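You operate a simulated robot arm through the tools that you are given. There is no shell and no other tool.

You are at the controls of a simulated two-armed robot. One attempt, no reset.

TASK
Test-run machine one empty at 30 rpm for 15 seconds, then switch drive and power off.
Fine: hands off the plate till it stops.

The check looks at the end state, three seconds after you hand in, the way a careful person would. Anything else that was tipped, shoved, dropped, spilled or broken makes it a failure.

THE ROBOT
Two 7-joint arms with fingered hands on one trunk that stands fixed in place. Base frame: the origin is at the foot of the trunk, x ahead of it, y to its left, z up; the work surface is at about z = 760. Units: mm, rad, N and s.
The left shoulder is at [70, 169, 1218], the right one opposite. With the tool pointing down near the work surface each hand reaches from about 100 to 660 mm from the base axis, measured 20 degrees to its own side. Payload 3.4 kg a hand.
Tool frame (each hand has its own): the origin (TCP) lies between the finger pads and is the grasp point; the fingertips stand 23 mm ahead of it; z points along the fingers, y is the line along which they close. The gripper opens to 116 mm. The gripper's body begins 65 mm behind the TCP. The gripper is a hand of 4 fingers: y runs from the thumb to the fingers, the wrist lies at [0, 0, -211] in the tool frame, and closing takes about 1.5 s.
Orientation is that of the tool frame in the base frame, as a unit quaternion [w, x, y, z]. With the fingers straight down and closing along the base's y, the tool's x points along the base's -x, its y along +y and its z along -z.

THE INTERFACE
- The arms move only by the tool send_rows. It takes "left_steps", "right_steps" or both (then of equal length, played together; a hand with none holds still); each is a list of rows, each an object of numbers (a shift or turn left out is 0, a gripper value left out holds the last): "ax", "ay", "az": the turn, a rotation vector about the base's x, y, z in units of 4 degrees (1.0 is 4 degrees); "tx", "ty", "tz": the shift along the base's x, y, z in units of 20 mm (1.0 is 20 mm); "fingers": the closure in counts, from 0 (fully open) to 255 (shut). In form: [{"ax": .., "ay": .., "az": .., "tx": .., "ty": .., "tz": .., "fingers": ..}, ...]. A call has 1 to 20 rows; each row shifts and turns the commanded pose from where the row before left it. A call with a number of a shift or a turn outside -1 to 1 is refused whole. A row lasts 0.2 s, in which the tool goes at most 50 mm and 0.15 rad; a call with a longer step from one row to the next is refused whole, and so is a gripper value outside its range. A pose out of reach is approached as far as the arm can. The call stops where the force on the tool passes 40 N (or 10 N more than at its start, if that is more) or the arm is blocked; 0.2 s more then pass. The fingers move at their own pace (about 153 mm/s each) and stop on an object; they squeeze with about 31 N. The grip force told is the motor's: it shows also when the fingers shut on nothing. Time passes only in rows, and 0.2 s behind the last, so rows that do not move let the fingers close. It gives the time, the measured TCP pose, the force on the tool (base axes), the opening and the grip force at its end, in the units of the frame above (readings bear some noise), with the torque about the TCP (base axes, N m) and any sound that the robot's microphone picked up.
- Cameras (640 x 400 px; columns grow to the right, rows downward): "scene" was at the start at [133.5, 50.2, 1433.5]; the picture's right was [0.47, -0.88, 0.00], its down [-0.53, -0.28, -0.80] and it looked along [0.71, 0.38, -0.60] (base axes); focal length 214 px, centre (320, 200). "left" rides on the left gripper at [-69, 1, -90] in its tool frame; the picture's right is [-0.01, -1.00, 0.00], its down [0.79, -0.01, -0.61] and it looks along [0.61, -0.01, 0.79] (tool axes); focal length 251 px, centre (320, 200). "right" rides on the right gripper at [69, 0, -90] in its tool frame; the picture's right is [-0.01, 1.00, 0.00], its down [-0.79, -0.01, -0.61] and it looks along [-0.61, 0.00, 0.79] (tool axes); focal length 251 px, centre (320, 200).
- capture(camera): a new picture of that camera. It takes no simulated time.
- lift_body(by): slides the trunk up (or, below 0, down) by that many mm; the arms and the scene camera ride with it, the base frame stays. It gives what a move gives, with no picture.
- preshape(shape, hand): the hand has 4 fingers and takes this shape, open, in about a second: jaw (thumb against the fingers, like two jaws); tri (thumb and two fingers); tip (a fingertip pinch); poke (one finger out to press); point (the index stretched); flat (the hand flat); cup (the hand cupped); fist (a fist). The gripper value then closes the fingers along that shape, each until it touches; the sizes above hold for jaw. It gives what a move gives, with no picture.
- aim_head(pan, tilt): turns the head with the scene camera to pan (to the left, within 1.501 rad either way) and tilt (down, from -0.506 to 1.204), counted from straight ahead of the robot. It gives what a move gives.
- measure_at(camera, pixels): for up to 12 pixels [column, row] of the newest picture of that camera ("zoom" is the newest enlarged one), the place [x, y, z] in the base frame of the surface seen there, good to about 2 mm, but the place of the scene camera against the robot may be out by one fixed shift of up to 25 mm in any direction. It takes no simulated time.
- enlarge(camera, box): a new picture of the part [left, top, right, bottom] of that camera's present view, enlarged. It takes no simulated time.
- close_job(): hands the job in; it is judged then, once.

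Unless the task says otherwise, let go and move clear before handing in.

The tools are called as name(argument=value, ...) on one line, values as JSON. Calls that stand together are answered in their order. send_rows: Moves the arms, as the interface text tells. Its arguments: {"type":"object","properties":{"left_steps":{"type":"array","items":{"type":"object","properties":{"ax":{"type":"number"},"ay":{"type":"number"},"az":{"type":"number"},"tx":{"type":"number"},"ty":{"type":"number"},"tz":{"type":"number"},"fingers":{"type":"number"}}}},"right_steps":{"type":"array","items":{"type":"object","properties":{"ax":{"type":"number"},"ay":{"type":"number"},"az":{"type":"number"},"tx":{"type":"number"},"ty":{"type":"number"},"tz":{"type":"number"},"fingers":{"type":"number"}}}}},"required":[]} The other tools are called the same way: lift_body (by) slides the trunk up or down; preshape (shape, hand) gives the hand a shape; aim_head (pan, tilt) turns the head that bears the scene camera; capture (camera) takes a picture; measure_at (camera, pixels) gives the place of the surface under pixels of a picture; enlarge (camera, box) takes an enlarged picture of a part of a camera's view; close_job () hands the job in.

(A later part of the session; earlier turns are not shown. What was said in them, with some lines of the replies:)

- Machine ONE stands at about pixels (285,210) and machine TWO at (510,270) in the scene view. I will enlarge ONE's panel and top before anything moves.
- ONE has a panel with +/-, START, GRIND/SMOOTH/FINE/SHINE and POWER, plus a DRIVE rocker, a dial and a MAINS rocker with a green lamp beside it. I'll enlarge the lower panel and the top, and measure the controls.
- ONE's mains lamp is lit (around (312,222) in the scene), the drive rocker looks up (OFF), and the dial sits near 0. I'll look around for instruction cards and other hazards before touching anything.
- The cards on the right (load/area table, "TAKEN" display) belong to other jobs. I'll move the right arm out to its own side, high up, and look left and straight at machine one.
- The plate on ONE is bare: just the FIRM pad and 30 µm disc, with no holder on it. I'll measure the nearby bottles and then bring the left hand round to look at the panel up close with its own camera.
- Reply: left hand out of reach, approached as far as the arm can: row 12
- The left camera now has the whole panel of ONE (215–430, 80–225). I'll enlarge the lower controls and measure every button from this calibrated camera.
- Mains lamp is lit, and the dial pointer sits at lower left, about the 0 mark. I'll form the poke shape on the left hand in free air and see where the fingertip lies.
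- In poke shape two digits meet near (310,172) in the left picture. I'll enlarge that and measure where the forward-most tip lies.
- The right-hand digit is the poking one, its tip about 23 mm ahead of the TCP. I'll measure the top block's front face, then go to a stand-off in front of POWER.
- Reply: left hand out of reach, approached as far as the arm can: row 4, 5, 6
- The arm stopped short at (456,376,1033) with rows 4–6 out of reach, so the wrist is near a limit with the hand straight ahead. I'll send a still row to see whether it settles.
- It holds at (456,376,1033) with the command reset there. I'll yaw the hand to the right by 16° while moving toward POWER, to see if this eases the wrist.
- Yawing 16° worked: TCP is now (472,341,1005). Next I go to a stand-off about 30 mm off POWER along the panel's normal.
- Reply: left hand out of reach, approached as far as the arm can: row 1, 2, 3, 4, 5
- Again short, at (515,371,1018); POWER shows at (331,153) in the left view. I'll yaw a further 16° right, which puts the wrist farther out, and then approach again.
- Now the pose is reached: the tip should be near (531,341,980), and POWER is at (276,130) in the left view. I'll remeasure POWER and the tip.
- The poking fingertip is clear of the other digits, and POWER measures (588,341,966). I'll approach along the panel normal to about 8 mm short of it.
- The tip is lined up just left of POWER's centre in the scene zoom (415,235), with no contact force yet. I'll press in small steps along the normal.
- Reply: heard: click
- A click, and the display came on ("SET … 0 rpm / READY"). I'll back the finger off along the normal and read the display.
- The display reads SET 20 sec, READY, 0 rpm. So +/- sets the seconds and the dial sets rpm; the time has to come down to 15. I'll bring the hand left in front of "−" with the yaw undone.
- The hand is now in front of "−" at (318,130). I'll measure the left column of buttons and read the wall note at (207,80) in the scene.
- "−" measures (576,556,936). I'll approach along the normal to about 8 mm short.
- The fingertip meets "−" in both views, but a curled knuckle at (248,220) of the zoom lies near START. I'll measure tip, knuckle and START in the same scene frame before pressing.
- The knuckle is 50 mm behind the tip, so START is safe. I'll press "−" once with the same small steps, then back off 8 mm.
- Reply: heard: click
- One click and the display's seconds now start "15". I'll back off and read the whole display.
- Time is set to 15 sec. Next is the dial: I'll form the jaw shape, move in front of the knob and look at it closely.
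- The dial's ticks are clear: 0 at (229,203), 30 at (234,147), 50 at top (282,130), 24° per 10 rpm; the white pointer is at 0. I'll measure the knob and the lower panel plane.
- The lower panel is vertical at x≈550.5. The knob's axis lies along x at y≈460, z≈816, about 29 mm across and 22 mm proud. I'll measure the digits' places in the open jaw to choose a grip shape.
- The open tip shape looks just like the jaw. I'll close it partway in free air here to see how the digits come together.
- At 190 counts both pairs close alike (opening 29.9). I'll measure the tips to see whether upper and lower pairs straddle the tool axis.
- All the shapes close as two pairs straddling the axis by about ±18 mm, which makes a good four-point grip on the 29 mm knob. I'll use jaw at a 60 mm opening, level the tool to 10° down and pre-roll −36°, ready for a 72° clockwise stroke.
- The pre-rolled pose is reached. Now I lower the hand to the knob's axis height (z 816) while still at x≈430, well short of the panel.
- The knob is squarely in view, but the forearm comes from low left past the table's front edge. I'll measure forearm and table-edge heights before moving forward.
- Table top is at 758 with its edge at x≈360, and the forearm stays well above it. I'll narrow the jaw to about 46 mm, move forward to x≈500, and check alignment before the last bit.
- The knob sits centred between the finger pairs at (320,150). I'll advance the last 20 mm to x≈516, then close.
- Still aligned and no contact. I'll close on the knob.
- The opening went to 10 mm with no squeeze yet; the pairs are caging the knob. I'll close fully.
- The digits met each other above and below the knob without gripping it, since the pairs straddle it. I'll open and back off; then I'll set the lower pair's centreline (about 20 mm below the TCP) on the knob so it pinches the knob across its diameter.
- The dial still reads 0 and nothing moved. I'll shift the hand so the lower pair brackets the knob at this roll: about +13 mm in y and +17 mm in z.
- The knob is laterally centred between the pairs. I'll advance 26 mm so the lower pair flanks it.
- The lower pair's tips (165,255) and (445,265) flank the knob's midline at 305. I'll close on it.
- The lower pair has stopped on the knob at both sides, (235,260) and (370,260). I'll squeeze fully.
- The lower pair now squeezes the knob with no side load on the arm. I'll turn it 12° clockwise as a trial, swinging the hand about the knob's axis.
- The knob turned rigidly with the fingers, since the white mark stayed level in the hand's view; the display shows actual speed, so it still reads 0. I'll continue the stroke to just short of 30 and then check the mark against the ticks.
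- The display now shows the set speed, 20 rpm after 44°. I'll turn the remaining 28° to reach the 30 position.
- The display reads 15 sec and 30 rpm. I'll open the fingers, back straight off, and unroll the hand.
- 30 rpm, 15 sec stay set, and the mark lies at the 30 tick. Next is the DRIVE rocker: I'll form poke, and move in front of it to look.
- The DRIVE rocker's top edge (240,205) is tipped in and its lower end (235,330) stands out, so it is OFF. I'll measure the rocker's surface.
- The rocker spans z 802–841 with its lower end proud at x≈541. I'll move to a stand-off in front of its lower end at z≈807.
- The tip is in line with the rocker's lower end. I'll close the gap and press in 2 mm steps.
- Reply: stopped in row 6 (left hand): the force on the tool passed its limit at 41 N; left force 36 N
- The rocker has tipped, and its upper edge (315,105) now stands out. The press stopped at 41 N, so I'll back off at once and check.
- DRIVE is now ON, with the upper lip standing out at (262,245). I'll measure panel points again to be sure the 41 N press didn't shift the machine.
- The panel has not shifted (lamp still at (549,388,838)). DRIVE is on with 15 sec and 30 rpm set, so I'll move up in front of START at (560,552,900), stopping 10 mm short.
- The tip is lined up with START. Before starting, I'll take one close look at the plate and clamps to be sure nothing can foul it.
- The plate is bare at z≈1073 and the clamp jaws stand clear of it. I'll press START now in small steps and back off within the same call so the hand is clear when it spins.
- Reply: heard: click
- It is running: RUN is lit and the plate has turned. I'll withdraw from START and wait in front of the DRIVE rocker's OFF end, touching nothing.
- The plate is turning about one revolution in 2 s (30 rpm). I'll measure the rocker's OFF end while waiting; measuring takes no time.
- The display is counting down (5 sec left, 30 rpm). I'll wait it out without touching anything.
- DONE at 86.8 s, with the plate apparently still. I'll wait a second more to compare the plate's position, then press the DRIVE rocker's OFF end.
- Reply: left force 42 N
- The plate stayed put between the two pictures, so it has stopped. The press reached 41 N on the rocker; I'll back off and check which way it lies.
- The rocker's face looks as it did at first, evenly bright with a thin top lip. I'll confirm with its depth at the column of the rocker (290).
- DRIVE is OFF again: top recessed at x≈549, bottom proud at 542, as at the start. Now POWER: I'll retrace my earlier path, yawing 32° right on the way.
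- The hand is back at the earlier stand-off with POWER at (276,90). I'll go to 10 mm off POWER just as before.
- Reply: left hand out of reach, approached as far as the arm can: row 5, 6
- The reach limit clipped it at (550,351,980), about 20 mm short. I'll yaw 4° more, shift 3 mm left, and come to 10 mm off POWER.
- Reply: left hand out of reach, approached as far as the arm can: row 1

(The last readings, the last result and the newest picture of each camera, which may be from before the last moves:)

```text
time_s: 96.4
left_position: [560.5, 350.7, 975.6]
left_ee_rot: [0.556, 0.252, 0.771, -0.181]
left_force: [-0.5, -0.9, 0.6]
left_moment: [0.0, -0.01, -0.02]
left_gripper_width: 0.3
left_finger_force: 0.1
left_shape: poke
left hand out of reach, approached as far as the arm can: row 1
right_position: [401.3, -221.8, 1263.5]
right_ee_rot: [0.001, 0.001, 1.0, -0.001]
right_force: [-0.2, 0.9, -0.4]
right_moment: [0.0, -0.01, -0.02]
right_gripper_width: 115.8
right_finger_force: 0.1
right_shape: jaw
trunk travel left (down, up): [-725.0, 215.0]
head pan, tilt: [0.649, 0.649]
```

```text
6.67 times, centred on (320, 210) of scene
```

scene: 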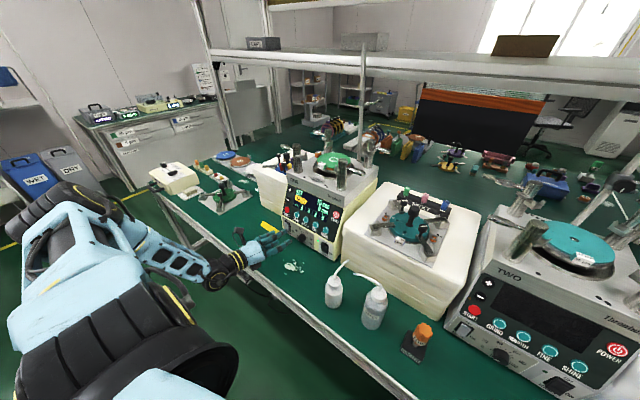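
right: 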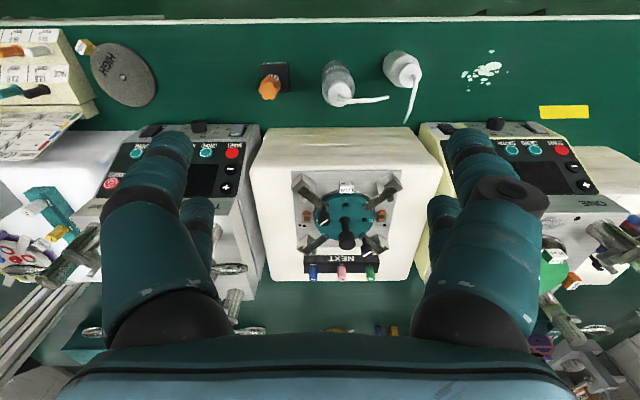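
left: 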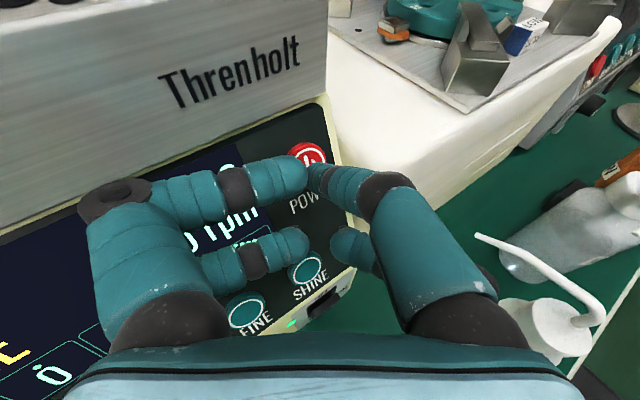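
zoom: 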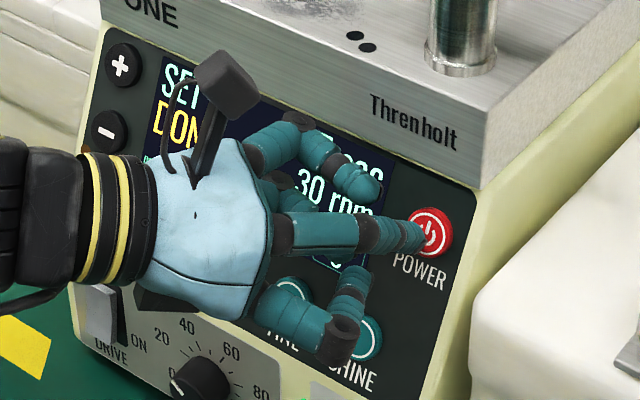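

The tip is at about (578,338,968), square in front of POWER. I'll press in small steps as before.

send_rows(left_steps=[{"tx": 0.114, "tz": -0.03, "ty": 0.05}, {"tx": 0.114, "tz": -0.04, "ty": 0.05}, {"tx": 0.114, "tz": -0.051}, {"tx": 0.0913, "tz": -0.0407}, {"tx": 0.0913, "tz": -0.0407}])

capture(camera="left")

enlarge(camera="scene", box=[270, 170, 350, 250])

```text
time_s: 97.6
left_position: [569.2, 353.4, 972.3]
left_ee_rot: [0.557, 0.251, 0.771, -0.181]
left_force: [-2.5, 0.9, 1.0]
left_moment: [-0.01, 0.0, -0.06]
left_gripper_width: 0.0
left_finger_force: 0.1
left_shape: poke
right_position: [401.6, -221.8, 1263.7]
right_ee_rot: [0.001, 0.0, 1.0, 0.001]
right_force: [0.0, -0.3, 0.4]
right_moment: [0.0, -0.02, 0.02]
right_gripper_width: 115.9
right_finger_force: 0.1
right_shape: jaw
trunk travel left (down, up): [-725.0, 215.0]
head pan, tilt: [0.649, 0.649]
heard: click
```

```text
taken
```

left: 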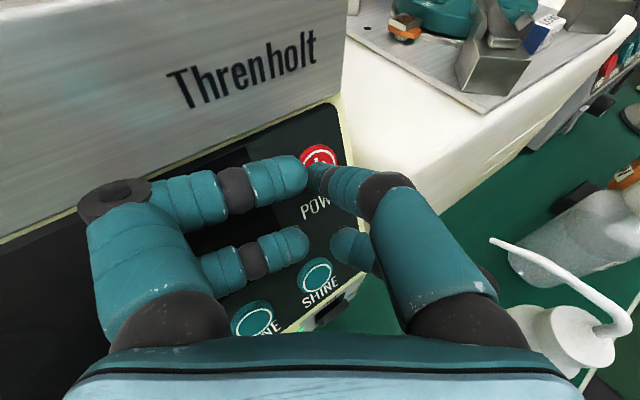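

```text
5.00 times, centred on (310, 210) of scene
```

zoom: 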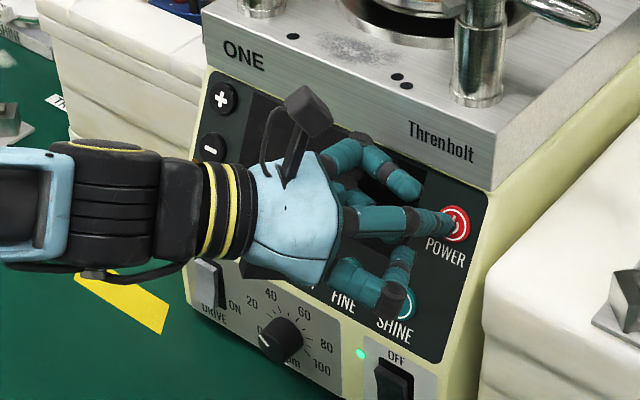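

A click, and the display is dark: POWER is off. I'll withdraw along the normal and then move well clear to the left and up.

send_rows(left_steps=[{"tx": -0.3, "tz": 0.13}, {"tx": -0.9, "tz": 0.2}, {"tx": -1, "ty": 0.2, "tz": 0.2}, {"tx": -1, "ty": 0.3, "tz": 0.3}, {"tx": -1, "ty": 0.4, "tz": 0.4}, {"tx": -1, "ty": 0.6, "tz": 0.6, "az": 0.9}, {"tx": -1, "ty": 0.7, "tz": 0.7, "az": 0.9}, {"tx": -1, "ty": 0.7, "tz": 0.7, "az": 0.9}, {"tx": -0.7, "ty": 0.7, "tz": 0.7, "az": 0.9}, {"tx": -0.5, "ty": 0.7, "tz": 0.7, "az": 0.9}, {"ty": 0.7, "tz": 0.7, "az": 0.9}, {"tx": 0}])

capture(camera="left")

capture(camera="scene")

enlarge(camera="scene", box=[240, 140, 380, 270])

```text
time_s: 100.2
left_position: [403.0, 452.9, 1078.2]
left_ee_rot: [0.58, 0.103, 0.805, -0.074]
left_force: [0.3, 0.3, 0.6]
left_moment: [0.01, -0.05, -0.01]
left_gripper_width: 0.0
left_finger_force: 0.1
left_shape: poke
right_position: [402.5, -221.7, 1263.1]
right_ee_rot: [0.0, 0.001, 1.0, 0.0]
right_force: [0.1, -0.5, 0.2]
right_moment: [0.0, 0.03, 0.02]
right_gripper_width: 115.7
right_finger_force: 0.1
right_shape: jaw
trunk travel left (down, up): [-725.0, 215.0]
head pan, tilt: [0.649, 0.649]
```

```text
taken
```

left: 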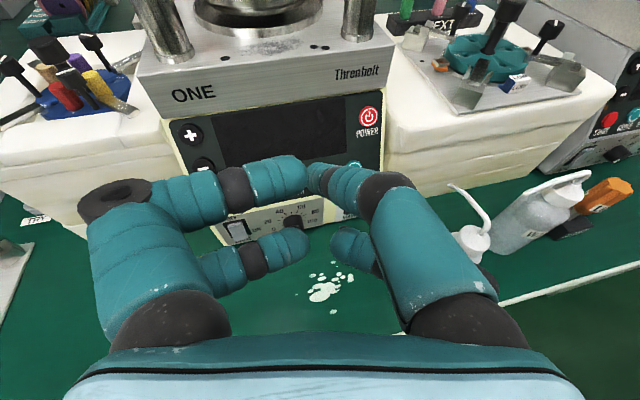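

```text
taken
```

scene: 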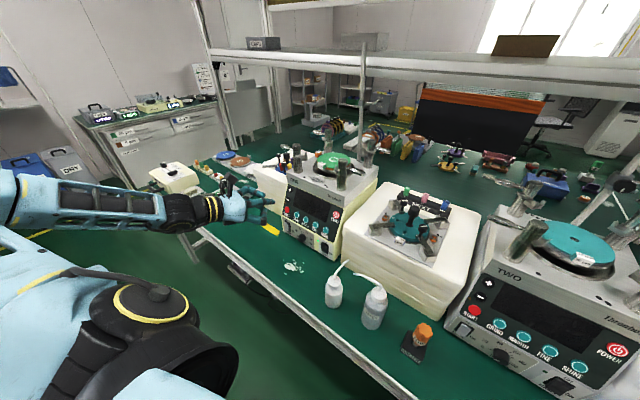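

```text
3.08 times, centred on (310, 205) of scene
```

zoom: 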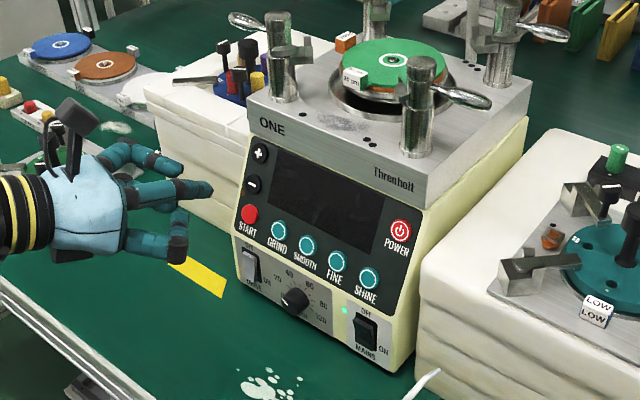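

The display is dark, the DRIVE rocker is at OFF, and the plate is still with its 30 µm tab where it stopped. The bottles and everything around stand untouched, and both hands are clear, so I'm handing in.

close_job()

```text
The job is handed in.
```

The test run on machine one is done. It ran with a bare plate at 30 rpm for 15 seconds, and the display showed DONE at the end.

- **Plate:** I never touched it. I waited until two pictures a second apart showed it had stopped before touching the controls again.
- **Switched off:** DRIVE is back at OFF, and POWER is off with the display dark.
- **Left as is:** MAINS is still on, as I found it, and the speed dial is still at the 30 mark. It started at 0.
- **"Fine":** I read that line as a note to keep hands off the plate, so I did not press the FINE button. If you meant the FINE program, this run did not use it.

Flipping the DRIVE rocker took about 41 N each way. After switching it on, I re-measured the panel and the machine had not shifted. Nothing else on the bench was disturbed that I could see, and both hands are clear.
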